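You operate a simulated robot arm through the tools that you are given. There is no shell and no other tool.

Carry out the task below with a simulated robot arm. There is one attempt and no reset: what you move stays moved.

JOB
Switch the runner on, undo the white nut and free the sink's clamp.
Fine: one run with the direction knob at UNDO, kept there; the runner arm ends pushed back; clamp open last. Where these are worked on the way, their far stop is far enough and under half their travel is too little: runner arm.

It is judged by the outcome, as a careful person would: the job done as asked, and still so three seconds after it is handed in. It fails if anything else is knocked over, pushed out of place, dropped, spilled or broken.

ROBOT AND FRAMES
A 6-joint arm with a two-finger gripper, fixed in place. Base frame: the origin is at the foot of the arm, x ahead of it, y to its left, z up; the work surface is at about z = 823. Lengths are in mm, angles in degrees, forces in N, time in s.
Its first joint turns from -166.0 to 166.0 degrees. Payload 3.43 kg.
The tool frame sits at the grasp point between the pads (the TCP): z along the fingers, y along the line on which they close. The tips reach 20 mm beyond it. Largest opening 190 mm; the body of the gripper starts 248 mm behind the TCP.
Orientation is told as [roll, pitch, yaw] about the base's x, y, z axes, in that order, counted from this pose: with the fingers straight down and closing along the base's y, the tool's x points along the base's -x, its y along +y and its z along -z.

CONTROLS
- The arm moves only by the tool move_arm. Its argument "increments" is a list of rows, each a list of 7 numbers: the shift along the base's x, y, z in units of 40 mm (1.0 is 40 mm), then the turn, a rotation vector about the base's x, y, z in units of 4 degrees (1.0 is 4 degrees), then the finger opening in cm, from 0 to 19. In form: [[x, y, z, ax, ay, az, claw], ...]. A call has 1 to 20 rows; each row shifts and turns the commanded pose from where the row before left it. A call with a number of a shift or a turn outside -1 to 1 is refused whole. Rows are played at 5 a second. More than 50 mm and 8.6 degrees between two rows, or a gripper value outside its range, and nothing of the call is played. A pose out of reach is approached as far as the arm can. The call stops where the force on the tool passes 90 N (or 10 N more than at its start, if that is more) or the arm is blocked; 0.2 s more then pass. Each finger travels about 45 mm/s and halts on what it meets, pressing with about 34 N; the grip force reading is that of the motor and also rises with nothing between the fingers. The clock runs only during rows and for 0.2 s after the last one: add rows that do not move to give the fingers time. The reply holds the time, the measured pose of the TCP, the force on the tool along the base axes, the opening and the grip force, in the units named above and with some noise, with the torque about the TCP (base axes, N m) and any sound that the robot's microphone picked up, and new pictures: "show" is both (left out), scene, wrist or none.
- Cameras (640 x 400 px; columns grow to the right, rows downward): "scene" is fixed at [48.5, 500.6, 1647.8]; the picture's right is [-0.02, -1.00, 0.00], its down [-0.67, 0.01, -0.74] and it looks along [0.74, -0.01, -0.67] (base axes); focal length 357 px, centre (320, 200). "wrist" rides on the gripper at [70, -8, -288] in the tool frame; the picture's right is [0.12, 0.99, 0.00], its down [-0.96, 0.12, -0.25] and it looks along [-0.25, 0.03, 0.97] (tool axes); focal length 261 px, centre (320, 200). There is no depth. A picture from a camera that has moved, and an enlarged one, comes with that camera's place and axes in the base frame and with its lens.
- lift_body(by): slides the trunk up (or, below 0, down) by that many mm; the arm rides with it, the base frame stays. It gives what a move gives, with no picture.
- zoom(camera, box): a new picture of the part [left, top, right, bottom] of that camera's present view, enlarged. The clock stands still meanwhile.
- finish_job(): hands the job in; it is judged then, once.

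Places have to be worked out from the pictures, the camera data and where the tool is seen. Open the gripper and draw the arm clear of the work before you hand the job in, unless the task says otherwise.

The tools are called as name(argument=value, ...) on one line, values as JSON. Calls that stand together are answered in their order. move_arm: Moves the arm, as the interface text tells. Its arguments: {"type":"object","properties":{"increments":{"type":"array","items":{"type":"array","items":{"type":"number"}}},"show":{"type":"string","enum":["both","scene","wrist","none"]}},"required":["increments"]} The other tools are called the same way: lift_body (by) slides the trunk up or down; zoom (camera, box) takes an enlarged picture of a part of a camera's view; finish_job () hands the job in.

At the start:

```text
time_s: 0.0
position: [443.1, 388.1, 1344.1]
ee_rot: [-0.1, 0.0, 0.0]
contact_force: [0.1, -0.4, 0.0]
ft_torque: [-0.03, 0.01, 0.02]
width: 190.1
grasp_force: 0.1
trunk travel left (down, up): [-175.0, 65.0]
```

scene: 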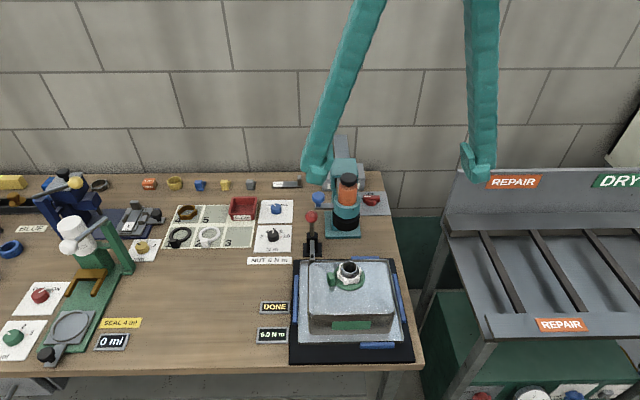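
wrist: 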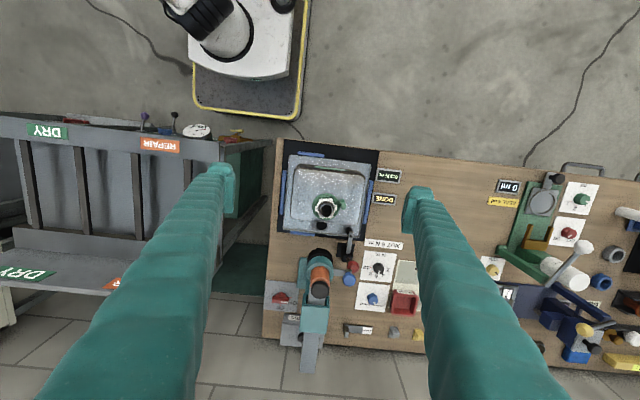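

The pictures show a nutrunner station to the right of the bench with a sink on a fixture; I'll zoom in to see the controls before moving.

zoom(camera="scene", box=[240, 160, 430, 280])

zoom(camera="scene", box=[240, 240, 430, 370])

zoom(camera="wrist", box=[250, 230, 430, 350])

zoom(camera="wrist", box=[260, 130, 430, 250])

zoom(camera="scene", box=[0, 160, 240, 380])

```text
3.33 times, centred on (335, 220) of scene
camera zoom: at [48.5, 500.6, 1647.8], right [-0.02, -1.0, 0.0], down [-0.67, 0.01, -0.74], along [0.74, -0.01, -0.67], focal length 1190 px, centre (270, 133)
```

zoom: 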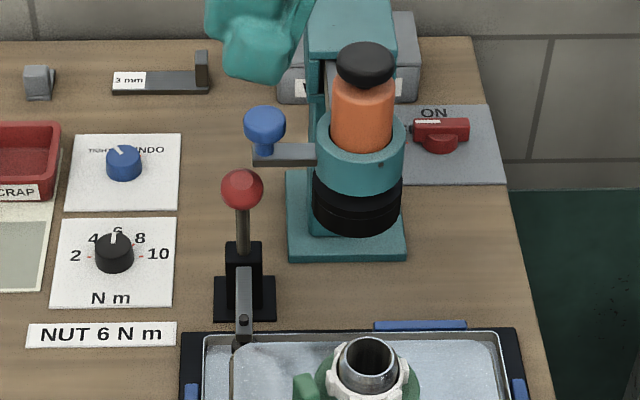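

```text
3.08 times, centred on (335, 305) of scene
camera zoom: at [48.5, 500.6, 1647.8], right [-0.02, -1.0, 0.0], down [-0.67, 0.01, -0.74], along [0.74, -0.01, -0.67], focal length 1098 px, centre (274, -123)
```

zoom: 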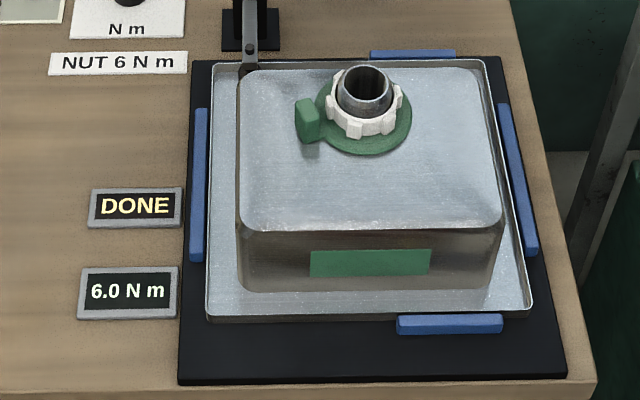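

```text
3.33 times, centred on (340, 290) of wrist
camera zoom: at [373.1, 379.4, 1631.3], right [-0.12, 0.99, 0.0], down [0.96, 0.12, 0.25], along [0.25, 0.03, -0.97], focal length 869 px, centre (253, -100)
```

zoom: 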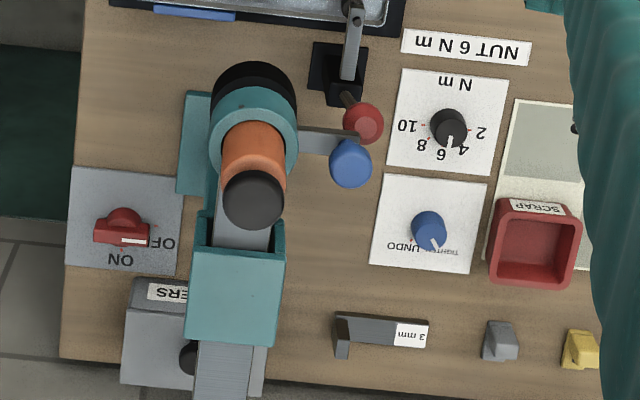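

```text
3.33 times, centred on (345, 190) of wrist
camera zoom: at [373.1, 379.4, 1631.3], right [-0.12, 0.99, 0.0], down [0.96, 0.12, 0.25], along [0.25, 0.03, -0.97], focal length 869 px, centre (237, 233)
```

zoom: 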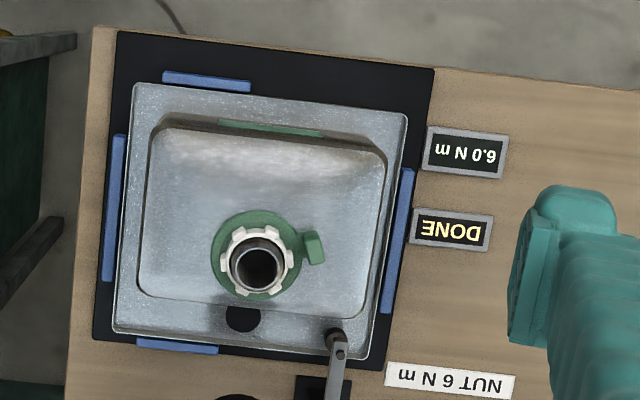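

```text
1.82 times, centred on (120, 270) of scene
camera zoom: at [48.5, 500.6, 1647.8], right [-0.02, -1.0, 0.0], down [-0.67, 0.01, -0.74], along [0.74, -0.01, -0.67], focal length 649 px, centre (684, 73)
```

zoom: 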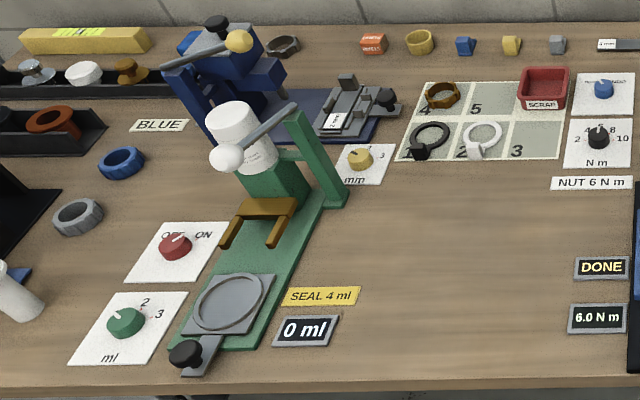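

I judge the blue TIGHTEN/UNDO knob to be at about (895, 630, 850), the red switch at about (930, 316), the runner axis at (712, 422) with its blue handle ball at about (713, 495, 1054), and the clamp's red ball at about (716, 513, 985). First I move high and tilted toward the blue knob to test reach and get a closer look.

move_arm(increments=[[0.5, 0.8, -0.3, 0, -1, 0, 10], [0.8, 0.8, -0.3, 0, -1, 0, 8], [0.9, 0.7, -0.4, 0, -1, 0, 7], [0.9, 0.7, -0.4, 0, -1, 0, 7], [0.9, 0.6, -0.4, 0, -1, 0, 7], [0.9, 0.5, -0.4, 0, -1, 0, 7], [0.9, 0.5, -0.4, 0, -1, 0, 7], [0.9, 0.5, -0.4, 0, -1, 0, 7], [0.9, 0.4, -0.5, 0, 0, 0, 7], [0.9, 0.3, -0.5, 0, 0, 0, 7]])

```text
time_s: 2.2
position: [783.7, 620.6, 1183.9]
ee_rot: [0.0, -32.1, 0.0]
contact_force: [-1.0, 0.1, 0.7]
ft_torque: [0.1, -0.06, 0.08]
width: 69.9
grasp_force: 0.0
trunk travel left (down, up): [-175.0, 65.0]
camera wrist: at [570.7, 611.1, 1389.7], right [-0.1, 0.99, -0.06], down [0.68, 0.12, 0.72], along [0.72, 0.03, -0.69], focal length 261 px, centre (320, 200)
```

scene: 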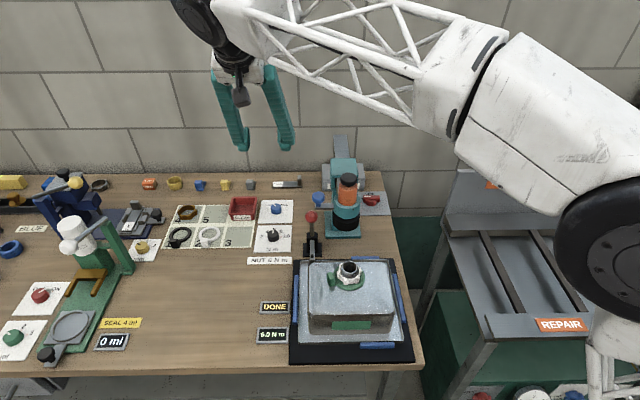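
wrist: 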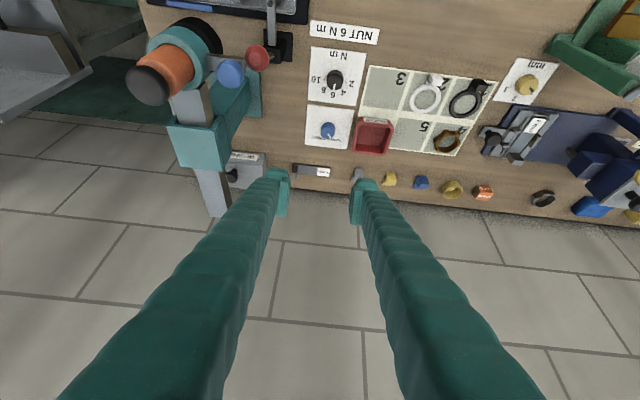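

The arm reaches well here and this view puts the knob again at about (897, 629). I zoom in to read its pointer and shape.

zoom(camera="wrist", box=[290, 90, 370, 150])

zoom(camera="scene", box=[250, 190, 310, 230])

zoom(camera="wrist", box=[100, 0, 320, 200])

```text
6.67 times, centred on (330, 120) of wrist
camera zoom: at [570.7, 611.1, 1389.7], right [-0.1, 0.99, -0.06], down [0.68, 0.12, 0.72], along [0.72, 0.03, -0.69], focal length 1738 px, centre (253, 733)
```

zoom: 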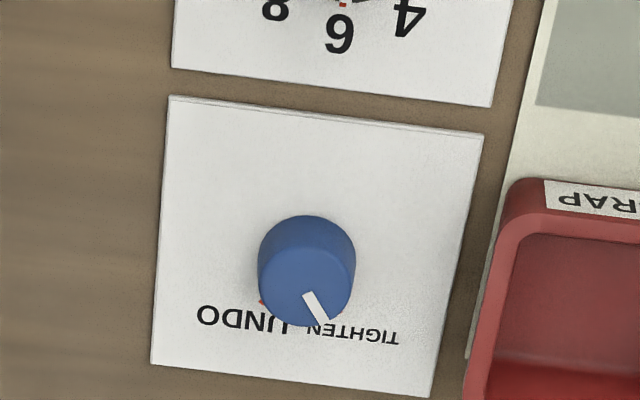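

```text
10.00 times, centred on (280, 210) of scene
camera zoom: at [48.5, 500.6, 1647.8], right [-0.02, -1.0, 0.0], down [-0.67, 0.01, -0.74], along [0.74, -0.01, -0.67], focal length 3569 px, centre (720, 100)
```

zoom: 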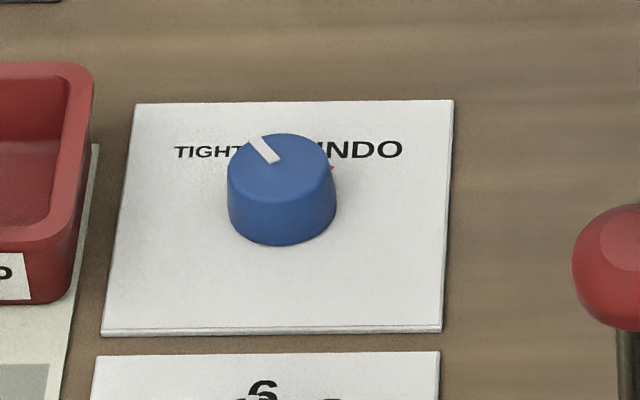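

```text
2.00 times, centred on (210, 100) of wrist
camera zoom: at [570.7, 611.1, 1389.7], right [-0.1, 0.99, -0.06], down [0.68, 0.12, 0.72], along [0.72, 0.03, -0.69], focal length 521 px, centre (540, 400)
```

zoom: 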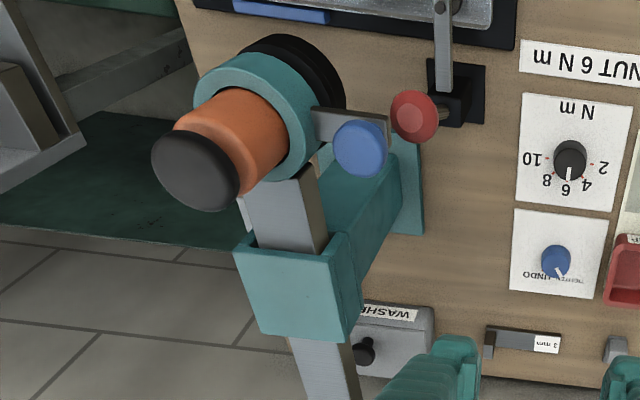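

The knob is a cylinder about 35 mm wide, its pointer now at TIGHTEN and the UNDO tick roughly 75° clockwise from it. I yaw the tilted tool +40° and come down to a hover above the knob so I can turn it clockwise after gripping.

move_arm(increments=[[0.27, 0.02, -0.55, 0, 0, 1, 7], [0.27, 0.02, -0.55, 0, 0, 1, 7], [0.27, 0.02, -0.55, 0, 0, 1, 7], [0.27, 0.02, -0.55, 0, 0, 1, 7], [0.27, 0.02, -0.55, 0, 0, 1, 7], [0.27, 0.02, -0.55, 0, 0, 1, 7], [0.27, 0.02, -0.55, 0, 0, 1, 7], [0.27, 0.02, -0.55, 0, 0, 1, 7], [0.27, 0.02, -0.55, 0, 0, 1, 7], [0.27, 0.02, -0.55, 0, 0, 1, 7], [0, 0, 0, 0, 0, 0, 7]])

```text
time_s: 4.6
position: [892.1, 628.5, 964.0]
ee_rot: [0.0, -32.0, 40.0]
contact_force: [-0.6, -0.3, 0.2]
ft_torque: [0.0, 0.01, 0.03]
width: 69.7
grasp_force: 0.1
trunk travel left (down, up): [-175.0, 65.0]
camera wrist: at [734.8, 485.2, 1169.6], right [-0.72, 0.7, -0.06], down [0.45, 0.53, 0.72], along [0.53, 0.49, -0.69], focal length 261 px, centre (320, 200)
```

scene: 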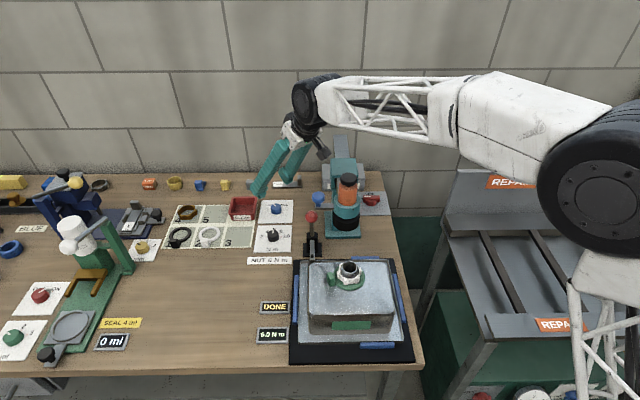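
wrist: 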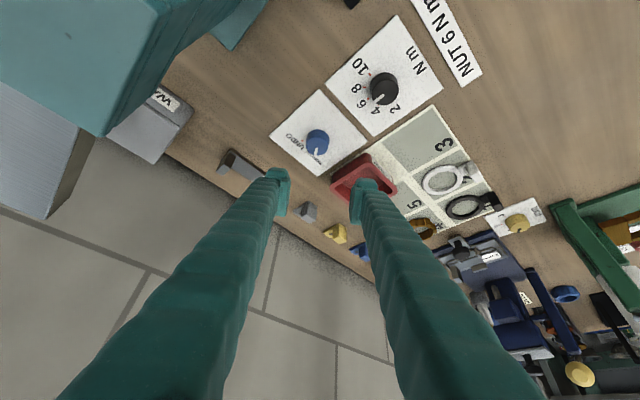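

Refining, the knob is at about (903, 629), its top near z = 845; at yaw +40 the wrist camera would come too near the runner's blue handle when lowered. I test how far yaw the other way is reachable at hover height.

move_arm(increments=[[0.27, 0, 0, 0, 0, -1, 7], [0, 0, 0, 0, 0, -1, 7], [0, 0, 0, 0, 0, -1, 7], [0, 0, 0, 0, 0, -1, 7], [0, 0, 0, 0, 0, -1, 7], [0, 0, 0, 0, 0, -1, 7], [0, 0, 0, 0, 0, -1, 7], [0, 0, 0, 0, 0, -1, 7], [0, 0, 0, 0, 0, -1, 7], [0, 0, 0, 0, 0, -1, 7], [0, 0, 0, 0, 0, -1, 7], [0, 0, 0, 0, 0, -1, 7], [0, 0, 0, 0, 0, -1, 7], [0, 0, 0, 0, 0, -1, 7], [0, 0, 0, 0, 0, -1, 7], [0, 0, 0, 0, 0, -1, 7], [0, 0, 0, 0, 0, -1, 7], [0, 0, 0, 0, 0, 0, 7]])

```text
time_s: 8.4
position: [902.0, 627.7, 964.4]
ee_rot: [0.0, -32.0, -27.9]
contact_force: [0.4, 0.1, -0.6]
ft_torque: [-0.07, 0.0, 0.0]
width: 70.1
grasp_force: 0.0
trunk travel left (down, up): [-175.0, 65.0]
camera wrist: at [711.2, 720.1, 1170.1], right [0.38, 0.92, -0.06], down [0.66, -0.22, 0.72], along [0.65, -0.31, -0.69], focal length 261 px, centre (320, 200)
```

scene: 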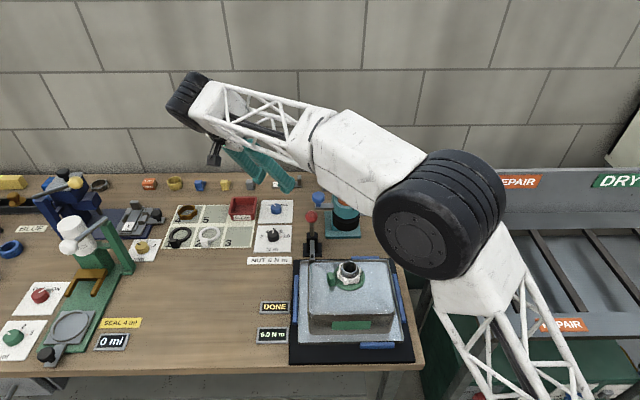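
wrist: 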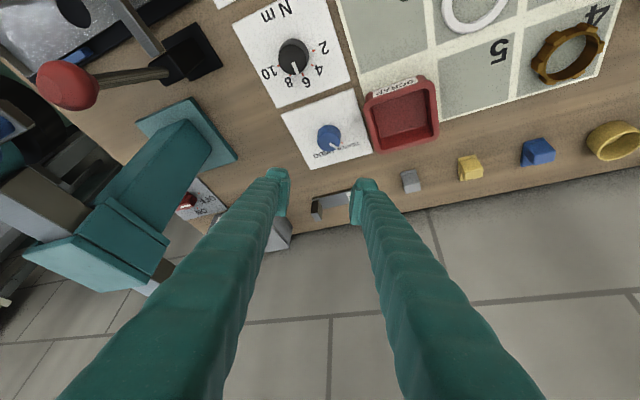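

Yaw −28 is reachable too, and the knob re-measures at about (903.5, 630). I'll yaw back to +12, narrow the opening to 56 mm, and descend partway to check alignment.

move_arm(increments=[[0.04, 0.04, 0, 0, 0, 1, 6], [0, 0, 0, 0, 0, 1, 5.6], [0, 0, 0, 0, 0, 1, 5.6], [0, 0, 0, 0, 0, 1, 5.6], [0, 0, 0, 0, 0, 1, 5.6], [0, 0, 0, 0, 0, 1, 5.6], [0, 0, 0, 0, 0, 1, 5.6], [0, 0, 0, 0, 0, 1, 5.6], [0, 0, 0, 0, 0, 1, 5.6], [0, 0, 0, 0, 0, 1, 5.6], [0, 0, -0.6, 0, 0, 0, 5.6], [0, 0, -0.6, 0, 0, 0, 5.6], [0, 0, -0.5, 0, 0, 0, 5.6], [0, 0, 0, 0, 0, 0, 5.6]])

zoom(camera="wrist", box=[240, 80, 420, 220])

zoom(camera="scene", box=[230, 140, 390, 260])

```text
time_s: 11.4
position: [903.1, 628.6, 895.4]
ee_rot: [0.1, -32.0, 12.0]
contact_force: [-0.5, 0.4, -1.0]
ft_torque: [-0.02, -0.02, -0.02]
width: 56.1
grasp_force: 0.0
trunk travel left (down, up): [-175.0, 65.0]
camera wrist: at [697.5, 576.9, 1101.9], right [-0.31, 0.95, -0.06], down [0.65, 0.26, 0.72], along [0.7, 0.18, -0.69], focal length 261 px, centre (320, 200)
```

scene: 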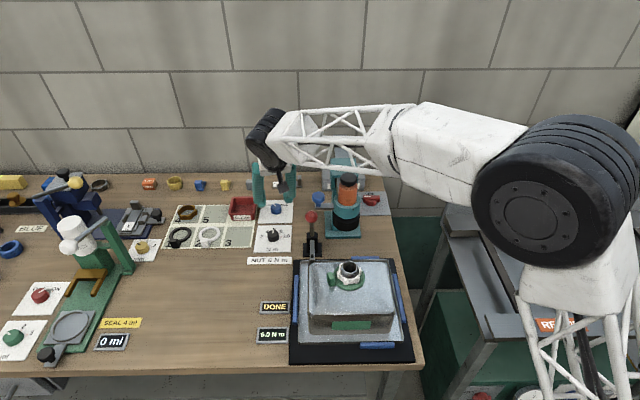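
wrist: 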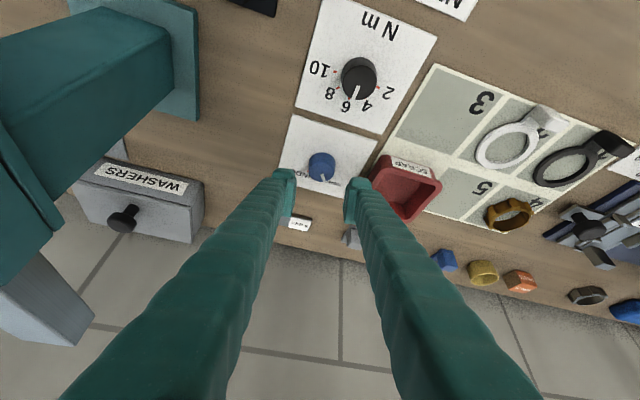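

```text
2.86 times, centred on (330, 150) of wrist
camera zoom: at [697.5, 576.9, 1101.9], right [-0.31, 0.95, -0.06], down [0.65, 0.26, 0.72], along [0.7, 0.18, -0.69], focal length 745 px, centre (291, 343)
```

zoom: 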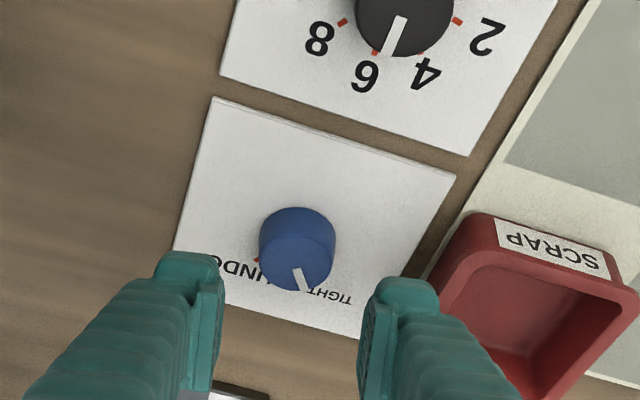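

```text
3.33 times, centred on (310, 200) of scene
camera zoom: at [48.5, 500.6, 1647.8], right [-0.02, -1.0, 0.0], down [-0.67, 0.01, -0.74], along [0.74, -0.01, -0.67], focal length 1190 px, centre (353, 200)
```

zoom: 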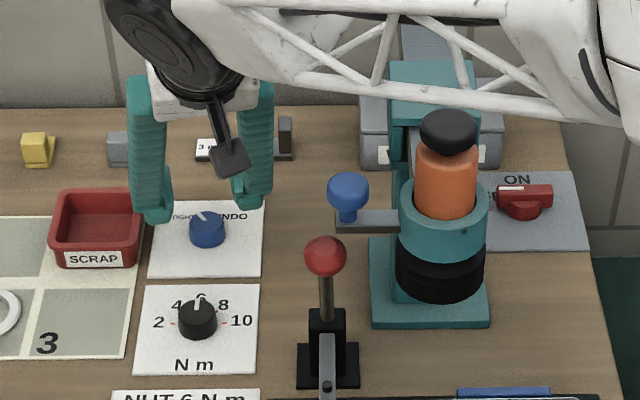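

Knob lies centred between the fingers. I lower to z ≈ 857 and close on it.

move_arm(increments=[[0.02, 0.03, -0.5, 0, 0, 0, 5.6], [0, 0, -0.45, 0, 0, 0, 5.6], [0, 0, 0, 0, 0, 0, 5.6]], show="wrist")

zoom(camera="wrist", box=[240, 80, 420, 220])

```text
time_s: 12.2
position: [904.5, 630.5, 857.6]
ee_rot: [0.0, -32.0, 12.0]
contact_force: [-0.2, -0.5, 0.3]
ft_torque: [0.02, 0.02, -0.01]
width: 56.0
grasp_force: 0.1
trunk travel left (down, up): [-175.0, 65.0]
camera wrist: at [698.4, 577.7, 1063.6], right [-0.31, 0.95, -0.06], down [0.65, 0.26, 0.72], along [0.7, 0.18, -0.69], focal length 261 px, centre (320, 200)
```

wrist: 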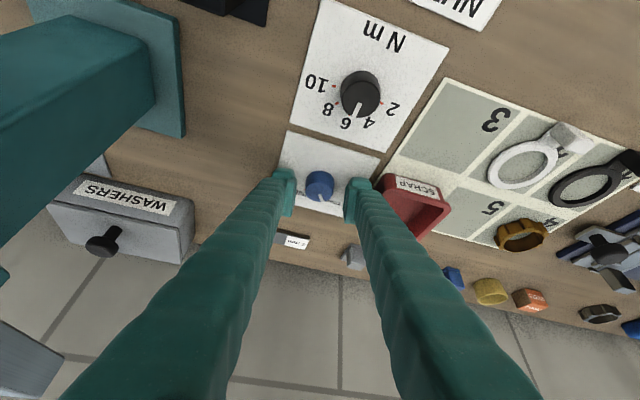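

```text
2.86 times, centred on (330, 150) of wrist
camera zoom: at [698.4, 577.7, 1063.6], right [-0.31, 0.95, -0.06], down [0.65, 0.26, 0.72], along [0.7, 0.18, -0.69], focal length 745 px, centre (291, 343)
```

zoom: 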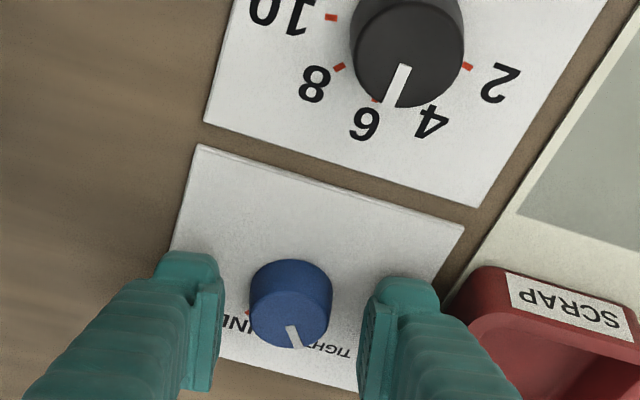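

The fingers straddle the knob; I close on it.

move_arm(increments=[[0, 0, 0, 0, 0, 0, 3], [0, 0, 0, 0, 0, 0, 3], [0, 0, 0, 0, 0, 0, 3], [0, 0, 0, 0, 0, 0, 3]], show="wrist")

zoom(camera="wrist", box=[240, 80, 420, 220])

```text
time_s: 13.2
position: [904.4, 628.7, 858.1]
ee_rot: [0.1, -32.0, 12.0]
contact_force: [-1.1, -9.0, -1.1]
ft_torque: [-0.12, 0.06, -0.03]
width: 31.4
grasp_force: 45.1
trunk travel left (down, up): [-175.0, 65.0]
camera wrist: at [698.8, 576.6, 1063.8], right [-0.3, 0.95, -0.06], down [0.65, 0.26, 0.72], along [0.7, 0.18, -0.69], focal length 261 px, centre (320, 200)
```

wrist: 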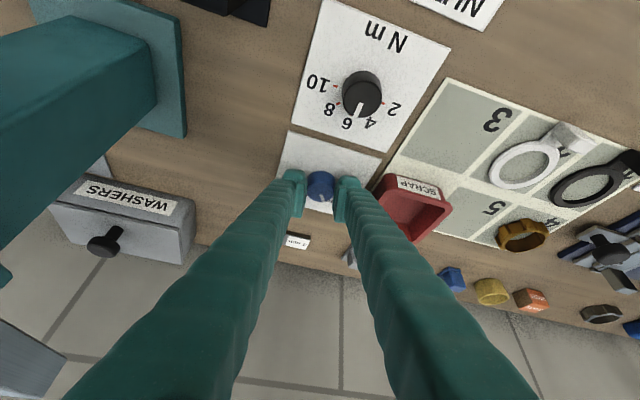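

```text
2.86 times, centred on (330, 150) of wrist
camera zoom: at [698.8, 576.6, 1063.8], right [-0.3, 0.95, -0.06], down [0.65, 0.26, 0.72], along [0.7, 0.18, -0.69], focal length 745 px, centre (291, 343)
```

zoom: 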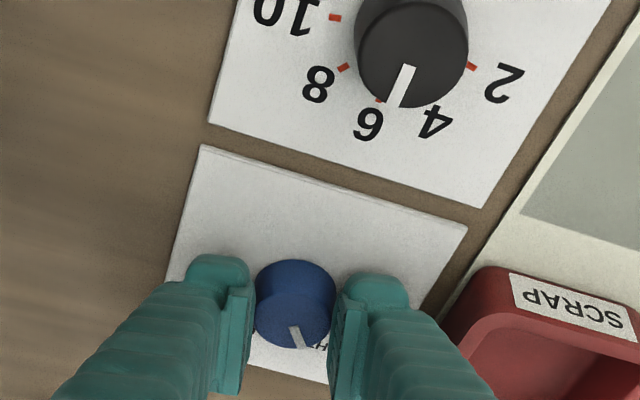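

Gripped at 31 mm width with a small side load. I ease y by 1.5 mm and turn the tool −40° about vertical.

move_arm(increments=[[0, -0.04, 0, 0, 0, 0, 2.8], [0, 0, 0, 0, 0, -1, 2.8], [0, 0, 0, 0, 0, -1, 2.8], [0, 0, 0, 0, 0, -1, 2.8], [0, 0, 0, 0, 0, -1, 2.8], [0, 0, 0, 0, 0, -1, 2.8], [0, 0, 0, 0, 0, -1, 2.8], [0, 0, 0, 0, 0, -1, 2.8], [0, 0, 0, 0, 0, -1, 2.8], [0, 0, 0, 0, 0, -1, 2.8], [0, 0, 0, 0, 0, -1, 2.8], [0, 0, 0, 0, 0, 0, 2.8]])

zoom(camera="wrist", box=[240, 80, 420, 220])

zoom(camera="scene", box=[240, 180, 320, 240])

```text
time_s: 15.8
position: [904.2, 632.9, 859.1]
ee_rot: [0.1, -32.0, -28.0]
contact_force: [4.1, 48.1, 17.2]
ft_torque: [0.99, 0.24, 0.3]
width: 30.3
grasp_force: 45.3
trunk travel left (down, up): [-175.0, 65.0]
camera wrist: at [712.4, 724.1, 1064.6], right [0.38, 0.92, -0.06], down [0.66, -0.22, 0.72], along [0.65, -0.31, -0.69], focal length 261 px, centre (320, 200)
```

scene: 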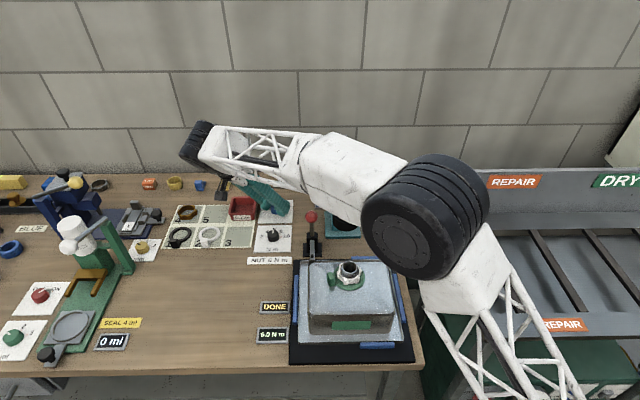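
wrist: 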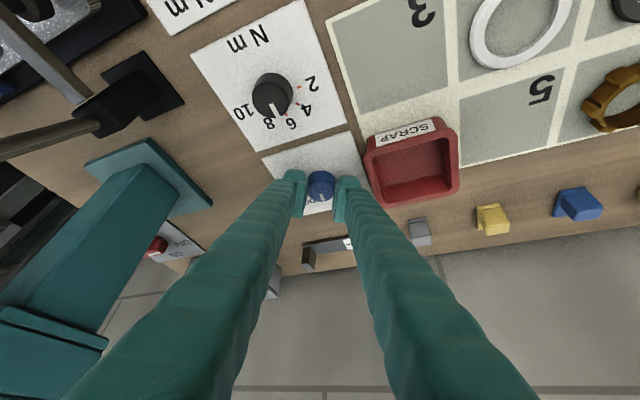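

```text
2.86 times, centred on (330, 150) of wrist
camera zoom: at [712.4, 724.1, 1064.6], right [0.38, 0.92, -0.06], down [0.66, -0.22, 0.72], along [0.65, -0.31, -0.69], focal length 745 px, centre (291, 343)
```

zoom: 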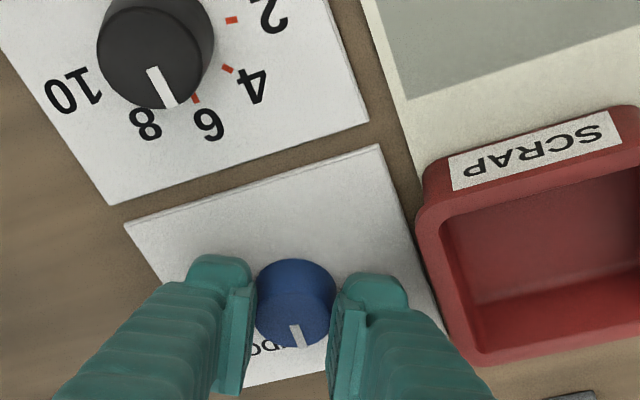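

```text
6.67 times, centred on (280, 210) of scene
camera zoom: at [48.5, 500.6, 1647.8], right [-0.02, -1.0, 0.0], down [-0.67, 0.01, -0.74], along [0.74, -0.01, -0.67], focal length 2379 px, centre (587, 133)
```

zoom: 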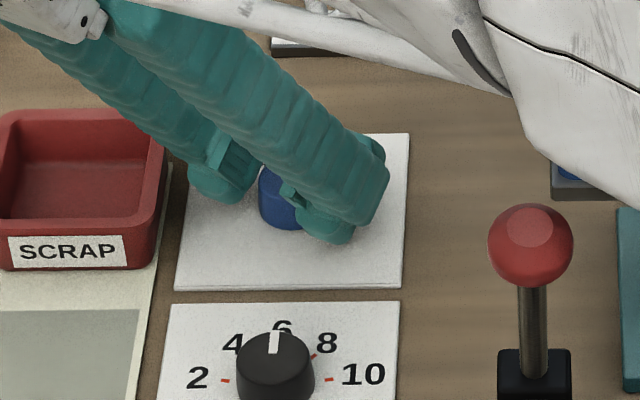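

The knob turned 40° with the gripper, side load of 48 N built up, so the real knob centre is nearer (903, 632). I relieve the load, open slightly (the scrap bin is close), lift, and yaw back for the second bite.

move_arm(increments=[[0, 0.1, 0.04, 0, 0, 0, 2.8], [0, 0, 0, 0, 0, 0, 4.2], [0, 0, 0, 0, 0, 0, 4.2], [0, 0, 0.5, 0, 0, 0, 4.2], [0, 0, 0.5, 0, 0, 0, 4.2], [0, 0, 0, 0, 0, 1, 4.2], [0, 0, 0, 0, 0, 1, 4.2], [0, 0, 0, 0, 0, 1, 4.8], [0, 0, 0, 0, 0, 1, 5.2], [0, 0, 0, 0, 0, 1, 5.4], [0, 0, 0, 0, 0, 1, 5.4], [0, 0, 0, 0, 0, 1, 5.4], [0, 0, 0, 0, 0, 1, 5.4], [0, 0, 0, 0, 0, 1, 5.4], [0, 0, 0, 0, 0, 1, 5.4], [0, 0, 0, 0, 0, 0, 5.4]])

zoom(camera="wrist", box=[240, 80, 420, 220])

zoom(camera="scene", box=[240, 180, 320, 240])

```text
time_s: 19.2
position: [904.2, 632.5, 899.5]
ee_rot: [0.0, -32.1, 11.9]
contact_force: [0.5, -0.3, 0.7]
ft_torque: [0.0, 0.02, -0.01]
width: 54.0
grasp_force: 0.1
trunk travel left (down, up): [-175.0, 65.0]
camera wrist: at [699.0, 580.8, 1105.6], right [-0.31, 0.95, -0.06], down [0.65, 0.26, 0.72], along [0.7, 0.18, -0.69], focal length 261 px, centre (320, 200)
```

scene: 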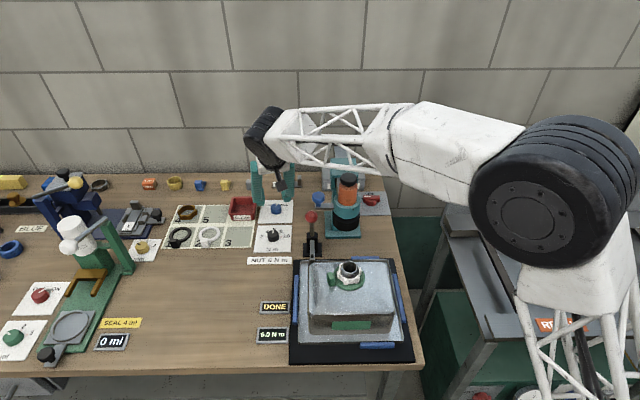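
wrist: 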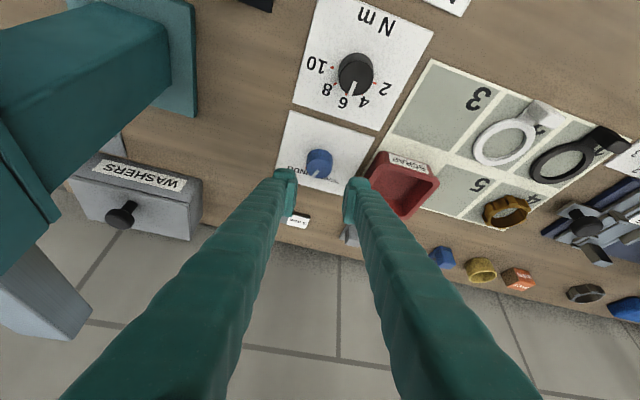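

```text
2.86 times, centred on (330, 150) of wrist
camera zoom: at [699.0, 580.8, 1105.6], right [-0.31, 0.95, -0.06], down [0.65, 0.26, 0.72], along [0.7, 0.18, -0.69], focal length 745 px, centre (291, 343)
```

zoom: 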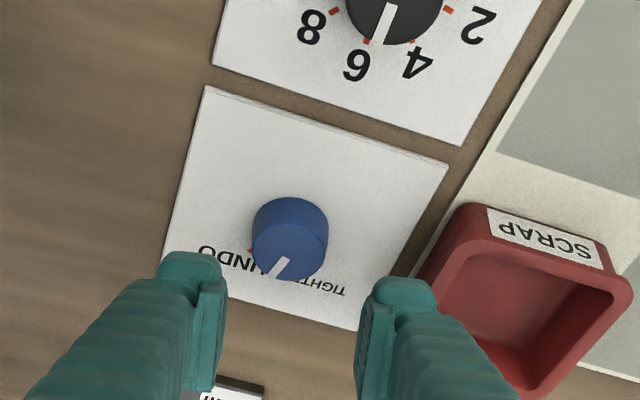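

```text
6.67 times, centred on (280, 210) of scene
camera zoom: at [48.5, 500.6, 1647.8], right [-0.02, -1.0, 0.0], down [-0.67, 0.01, -0.74], along [0.74, -0.01, -0.67], focal length 2379 px, centre (587, 133)
```

zoom: 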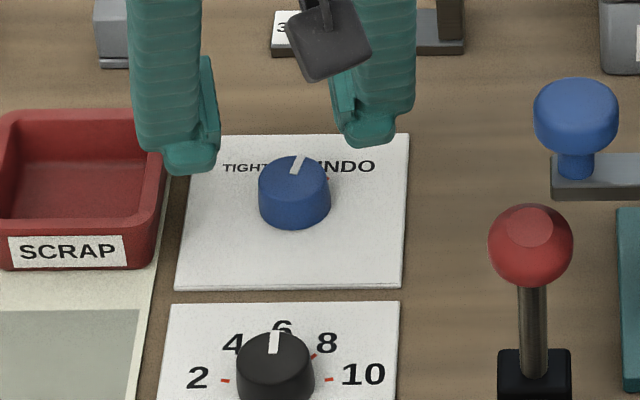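

The pointer is now about 13° past centre; UNDO's tick is about 26–28° farther. I lower onto the knob again centred at about (903, 631.5) and close.

move_arm(increments=[[-0.03, -0.03, -0.5, 0, 0, 0, 5.4], [0, 0, -0.54, 0, 0, 0, 5.4], [0, 0, 0, 0, 0, 0, 2.8], [0, 0, 0, 0, 0, 0, 2.8], [0, 0, 0, 0, 0, 0, 2.8], [0, 0, 0, 0, 0, 0, 2.8]], show="none")

```text
time_s: 20.6
position: [903.5, 631.4, 858.2]
ee_rot: [0.1, -31.9, 12.0]
contact_force: [3.0, -14.4, 2.8]
ft_torque: [-0.26, 0.04, -0.11]
width: 37.0
grasp_force: 7.8
trunk travel left (down, up): [-175.0, 65.0]
```

The fingers still seem to be settling at 37 mm, so I give them a little more time.

move_arm(increments=[[0, 0, 0, 0, 0, 0, 2.8], [0, 0, 0, 0, 0, 0, 2.8]], show="wrist")

zoom(camera="wrist", box=[240, 80, 420, 220])

```text
time_s: 21.2
position: [902.0, 631.6, 857.5]
ee_rot: [0.0, -31.9, 11.9]
contact_force: [-0.1, -15.9, 3.6]
ft_torque: [-0.3, 0.01, -0.09]
width: 37.0
grasp_force: 7.9
trunk travel left (down, up): [-175.0, 65.0]
camera wrist: at [697.6, 579.1, 1064.3], right [-0.3, 0.95, -0.06], down [0.65, 0.26, 0.72], along [0.7, 0.18, -0.69], focal length 261 px, centre (320, 200)
```

wrist: 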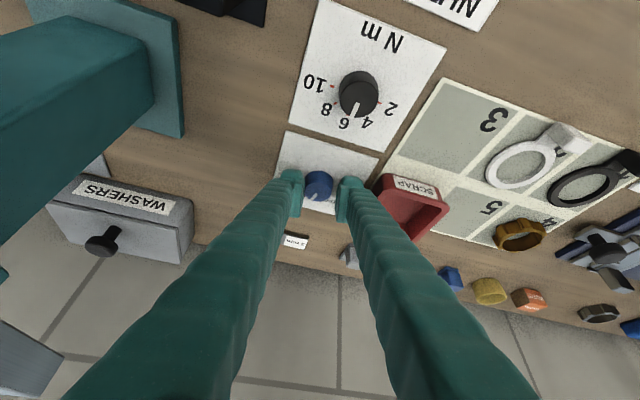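

```text
2.86 times, centred on (330, 150) of wrist
camera zoom: at [697.6, 579.1, 1064.3], right [-0.3, 0.95, -0.06], down [0.65, 0.26, 0.72], along [0.7, 0.18, -0.69], focal length 745 px, centre (291, 343)
```

zoom: 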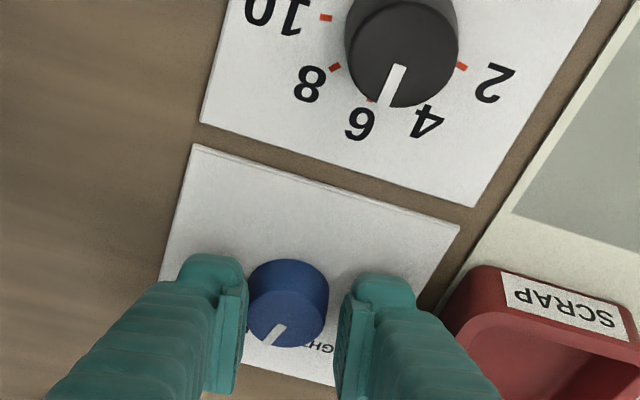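

Only the −y finger is touching: combining both grips' readings, the knob's axis is really near (909.5, 630). I reopen, shift there and close again.

move_arm(increments=[[0, 0, 0, 0, 0, 0, 5], [0.16, -0.04, 0, 0, 0, 0, 5], [0, 0, 0, 0, 0, 0, 5], [0, 0, 0, 0, 0, 0, 2.8], [0, 0, 0, 0, 0, 0, 2.8], [0, 0, 0, 0, 0, 0, 2.8], [0, 0, 0, 0, 0, 0, 2.8]], show="none")

```text
time_s: 22.8
position: [910.1, 630.0, 857.8]
ee_rot: [0.0, -32.0, 12.0]
contact_force: [-4.1, -8.1, -0.9]
ft_torque: [-0.17, 0.0, 0.01]
width: 33.5
grasp_force: 45.4
trunk travel left (down, up): [-175.0, 65.0]
```

Now it grips firmly (33.5 mm, 45 N) with little side load; I turn −28° and look.

move_arm(increments=[[0, 0, 0, 0, 0, -1, 2.8], [0, 0, 0, 0, 0, -1, 2.8], [0, 0, 0, 0, 0, -1, 2.8], [0, 0, 0, 0, 0, -1, 2.8], [0, 0, 0, 0, 0, -1, 2.8], [0, 0, 0, 0, 0, -1, 2.8], [0, 0, 0, 0, 0, -1, 2.8], [0, 0, 0, 0, 0, 0, 2.8]], show="wrist")

zoom(camera="wrist", box=[240, 80, 420, 220])

zoom(camera="scene", box=[240, 180, 320, 240])

```text
time_s: 24.6
position: [908.9, 630.1, 860.4]
ee_rot: [0.1, -32.1, -16.1]
contact_force: [-14.0, -12.2, 11.6]
ft_torque: [-0.28, 0.31, 0.68]
width: 31.7
grasp_force: 45.6
trunk travel left (down, up): [-175.0, 65.0]
camera wrist: at [702.4, 680.5, 1065.7], right [0.18, 0.98, -0.06], down [0.69, -0.08, 0.72], along [0.7, -0.17, -0.69], focal length 261 px, centre (320, 200)
```

wrist: 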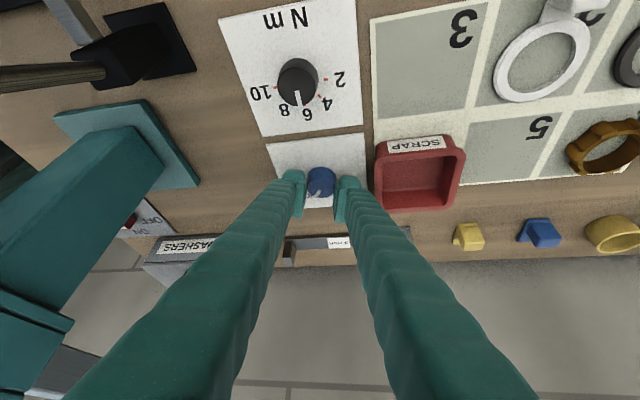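

```text
2.86 times, centred on (330, 150) of wrist
camera zoom: at [702.4, 680.5, 1065.7], right [0.18, 0.98, -0.06], down [0.69, -0.08, 0.72], along [0.7, -0.17, -0.69], focal length 745 px, centre (291, 343)
```

zoom: 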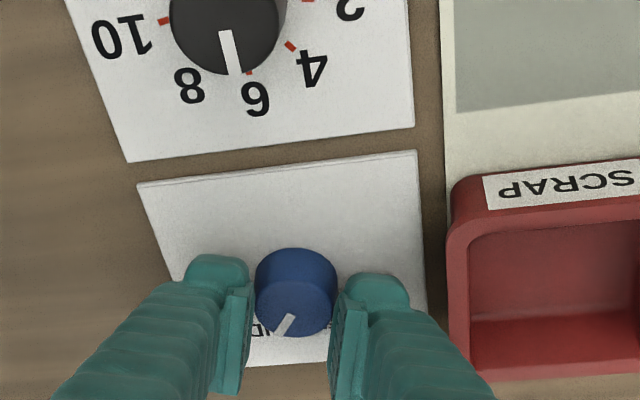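

```text
6.67 times, centred on (280, 210) of scene
camera zoom: at [48.5, 500.6, 1647.8], right [-0.02, -1.0, 0.0], down [-0.67, 0.01, -0.74], along [0.74, -0.01, -0.67], focal length 2379 px, centre (587, 133)
```

zoom: 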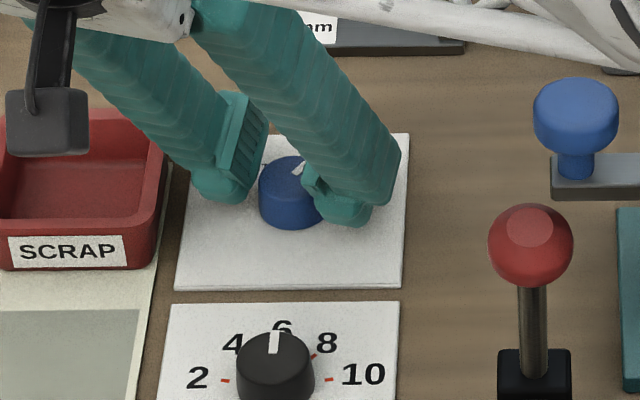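

The knob seems to have followed the turn. I release slightly and lift to check the pointer against UNDO.

move_arm(increments=[[0, 0, 0, 0, 0, 0, 4.6], [0, 0, 0, 0, 0, 0, 4.6], [0, 0, 0.5, 0, 0, 0, 4.6], [0, 0, 0.6, 0, 0, 0, 4.6], [0, 0, 0, 0, 0, 1, 4.6], [0, 0, 0, 0, 0, 1, 5], [0, 0, 0, 0, 0, 1, 5], [0, 0, 0, 0, 0, 1, 5], [0, 0, 0, 0, 0, 0, 5]], show="wrist")

zoom(camera="wrist", box=[270, 100, 370, 180])

zoom(camera="scene", box=[250, 190, 310, 230])

```text
time_s: 26.6
position: [910.7, 629.0, 902.9]
ee_rot: [0.1, -32.0, -0.1]
contact_force: [0.4, -0.5, -0.5]
ft_torque: [0.01, 0.04, 0.02]
width: 50.0
grasp_force: 0.0
trunk travel left (down, up): [-175.0, 65.0]
camera wrist: at [697.7, 621.6, 1108.2], right [-0.1, 0.99, -0.06], down [0.68, 0.12, 0.72], along [0.72, 0.03, -0.69], focal length 261 px, centre (320, 200)
```

wrist: 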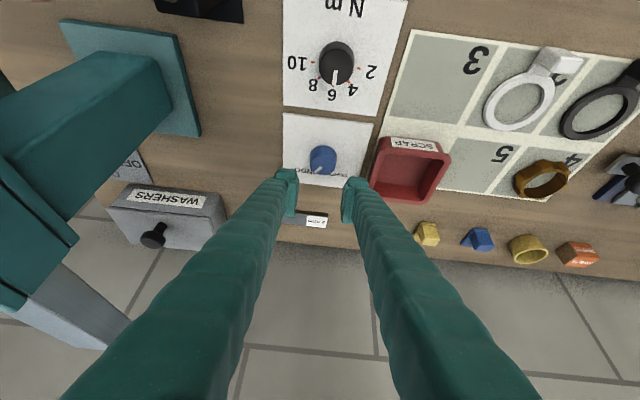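

```text
5.00 times, centred on (320, 140) of wrist
camera zoom: at [697.7, 621.6, 1108.2], right [-0.1, 0.99, -0.06], down [0.68, 0.12, 0.72], along [0.72, 0.03, -0.69], focal length 1303 px, centre (320, 500)
```

zoom: 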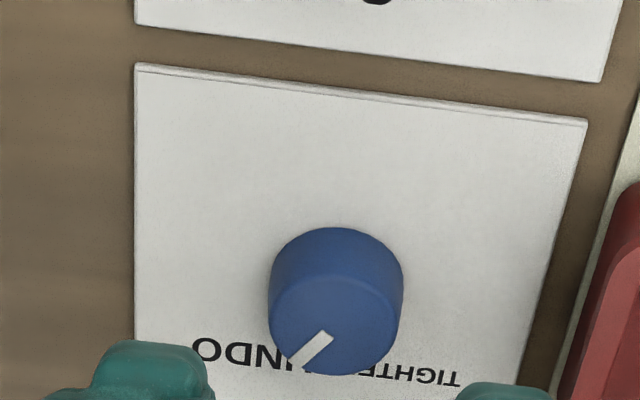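

```text
10.00 times, centred on (280, 210) of scene
camera zoom: at [48.5, 500.6, 1647.8], right [-0.02, -1.0, 0.0], down [-0.67, 0.01, -0.74], along [0.74, -0.01, -0.67], focal length 3569 px, centre (720, 100)
```

zoom: 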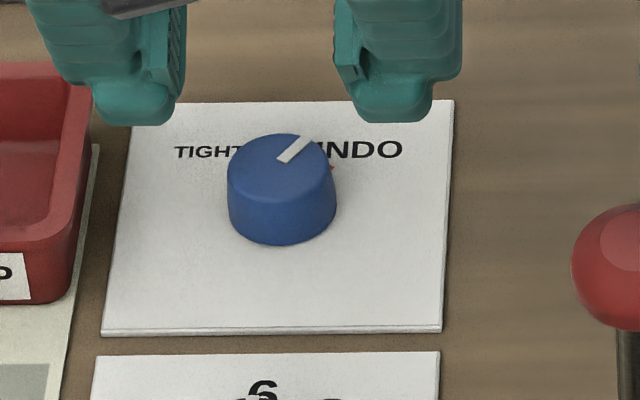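

The pointer now sits on the UNDO tick (−37° against −36°). Next I rise well clear, pass above the runner and hover on its −y side to look at the red ON/OFF switch near (942, 314).

move_arm(increments=[[0, 0, 1, 0, 0, 0, 6], [-0.3, 0, 1, 0, 0, 0, 6], [-0.3, 0, 1, 0, 0, 0, 6], [-0.3, 0, 1, 0, 0, 0, 6], [-0.3, 0, 1, 0, 0, 0, 6], [-0.3, 0, 1, 0, 0, 0, 7], [-0.3, 0, 1, 0, 0, 0, 8], [-0.3, 0, 1, 0, 0, 0, 9], [-0.3, 0, 1, 0, 0, 0, 10], [-0.3, -1, 0, 0, 0, 0, 10], [0, -1, 0, 0, 0, 0, 10], [0, -1, 0, 0, 0, 0, 10], [0, -1, 0, 0, 0, 0, 10], [0, -1, 0, 0, 0, 0, 10], [0, -1, 0, 0, 0, 0, 10], [0, -1, 0, 0, 0, 0, 10], [0, -1, 0, 0, 0, 0, 10], [0, -1, 0, 0, 0, 0, 10], [0, -0.5, 0, 0, 0, 0, 10]])

zoom(camera="wrist", box=[260, 60, 480, 220])

```text
time_s: 30.6
position: [800.7, 250.6, 1262.2]
ee_rot: [0.0, -32.1, 0.0]
contact_force: [0.5, 0.7, -0.5]
ft_torque: [-0.06, -0.01, -0.03]
width: 99.9
grasp_force: 0.0
trunk travel left (down, up): [-175.0, 65.0]
camera wrist: at [589.5, 241.7, 1468.5], right [-0.1, 0.99, -0.06], down [0.68, 0.12, 0.72], along [0.72, 0.03, -0.69], focal length 261 px, centre (320, 200)
```

scene: 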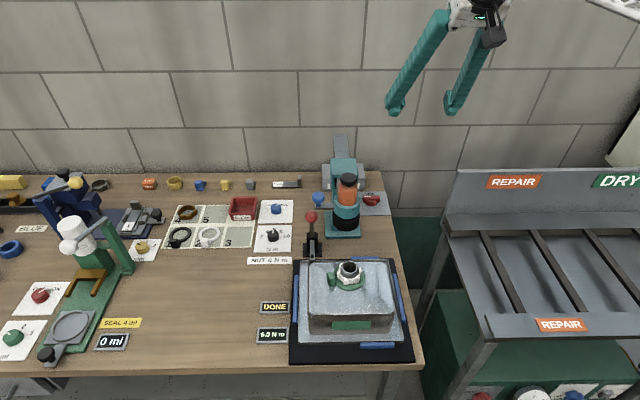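
wrist: 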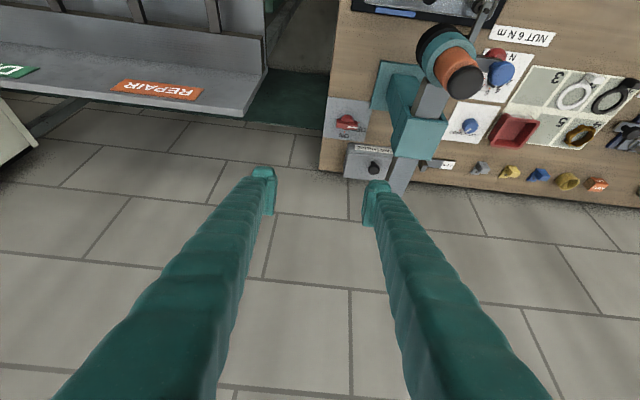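

```text
2.50 times, centred on (370, 140) of wrist
camera zoom: at [589.5, 241.7, 1468.5], right [-0.1, 0.99, -0.06], down [0.68, 0.12, 0.72], along [0.72, 0.03, -0.69], focal length 652 px, centre (195, 350)
```

zoom: 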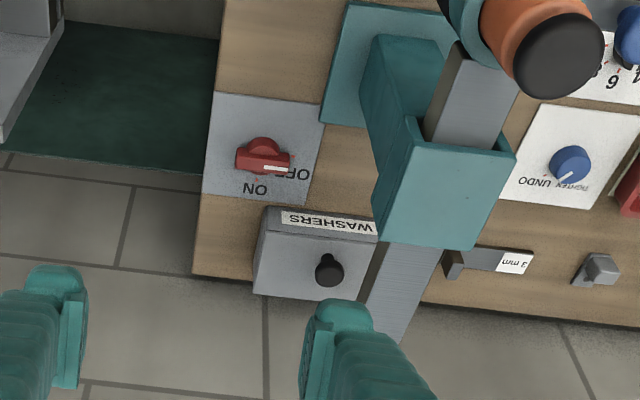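

The switch is a red bar on a round base at about (945, 312, 838): its white mark points +y (OFF) and ON is toward +x, so a 90° clockwise turn. I zoom to judge heights of the runner's column head, which could be close to the gripper body.

zoom(camera="scene", box=[300, 120, 400, 250])

zoom(camera="wrist", box=[320, 90, 380, 150])

```text
3.08 times, centred on (350, 185) of scene
camera zoom: at [48.5, 500.6, 1647.8], right [-0.02, -1.0, 0.0], down [-0.67, 0.01, -0.74], along [0.74, -0.01, -0.67], focal length 1098 px, centre (228, 246)
```

zoom: 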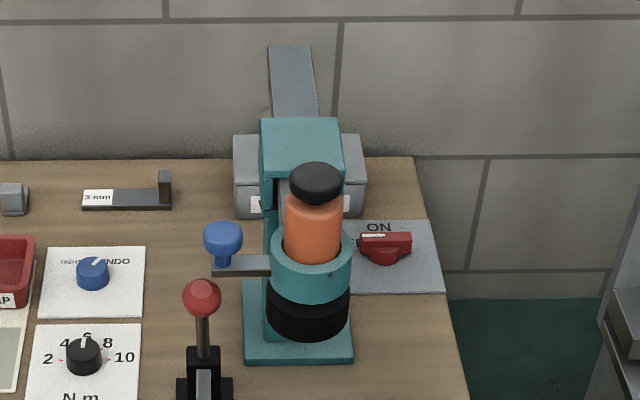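

```text
6.67 times, centred on (350, 120) of wrist
camera zoom: at [589.5, 241.7, 1468.5], right [-0.1, 0.99, -0.06], down [0.68, 0.12, 0.72], along [0.72, 0.03, -0.69], focal length 1738 px, centre (120, 733)
```

zoom: 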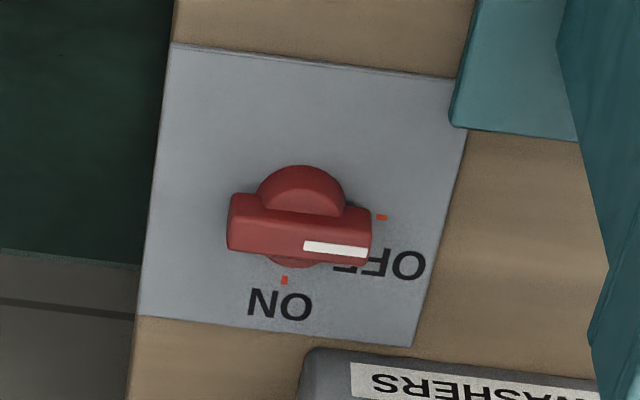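

The column head tops out near z = 1056 with its −y side at y ≈ 385, so with a near-vertical tool the gripper body (bottom about z = 1093) will clear it. I bring the tilt to 12° and yaw to about +90 so the fingers straddle the bar along x.

move_arm(increments=[[0.3, 0.1, -0.1, 0, 1, 0, 8], [0.3, 0.1, -0.1, 0, 1, 0, 6], [0.3, 0.1, -0.1, 0, 1, 0, 5], [0.3, 0.1, -0.1, 0, 1, 0, 4.4], [0.3, 0.1, -0.1, 0, 1, 0, 4.4], [0.3, 0.1, -0.2, 0, 0, 1, 4.4], [0.3, 0.1, -0.2, 0, 0, 1, 4.4], [0.3, 0.1, -0.2, 0, 0, 1, 4.4], [0.3, 0.1, -0.2, 0, 0, 1, 4.4], [0.3, 0.1, -0.2, 0, 0, 1, 4.4], [0.3, 0.1, -0.2, 0, 0, 1, 4.4], [0.3, 0.1, -0.3, 0, 0, 1, 4.4], [0, 0.1, -0.3, 0, 0, 1, 4.4], [0, 0.1, -0.3, 0, 0, 1, 4.4], [0, 0.1, -0.3, 0, 0, 1, 4.4], [0, 0, -0.3, 0, 0, 1, 4.4], [0, 0, -0.3, 0, 0, 1, 4.4], [0, 0, -0.3, 0, 0, 1, 4.4], [0, 0, -0.3, 0, 0, 1, 4.4], [0, 0, -0.3, 0, 0, 1, 4.4]], show="both")

```text
time_s: 34.8
position: [946.7, 309.4, 1086.7]
ee_rot: [0.0, -12.0, 59.9]
contact_force: [-0.8, 0.5, 0.0]
ft_torque: [-0.02, -0.06, 0.03]
width: 44.2
grasp_force: 0.0
trunk travel left (down, up): [-175.0, 65.0]
camera wrist: at [889.1, 193.9, 1352.4], right [-0.92, 0.39, -0.02], down [0.34, 0.83, 0.44], along [0.2, 0.4, -0.9], focal length 261 px, centre (320, 200)
```

scene: 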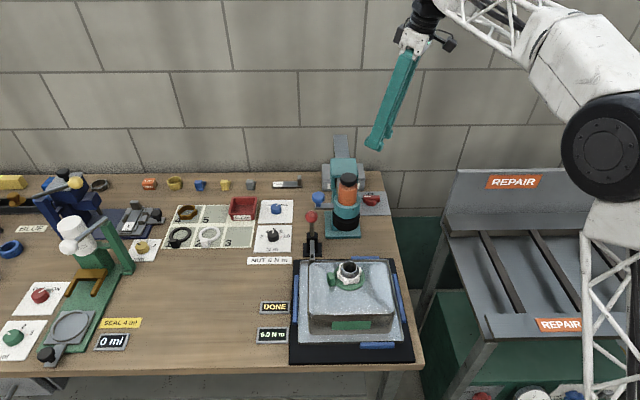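
wrist: 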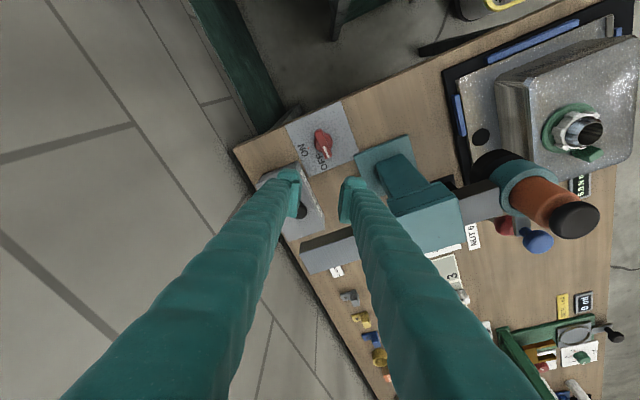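

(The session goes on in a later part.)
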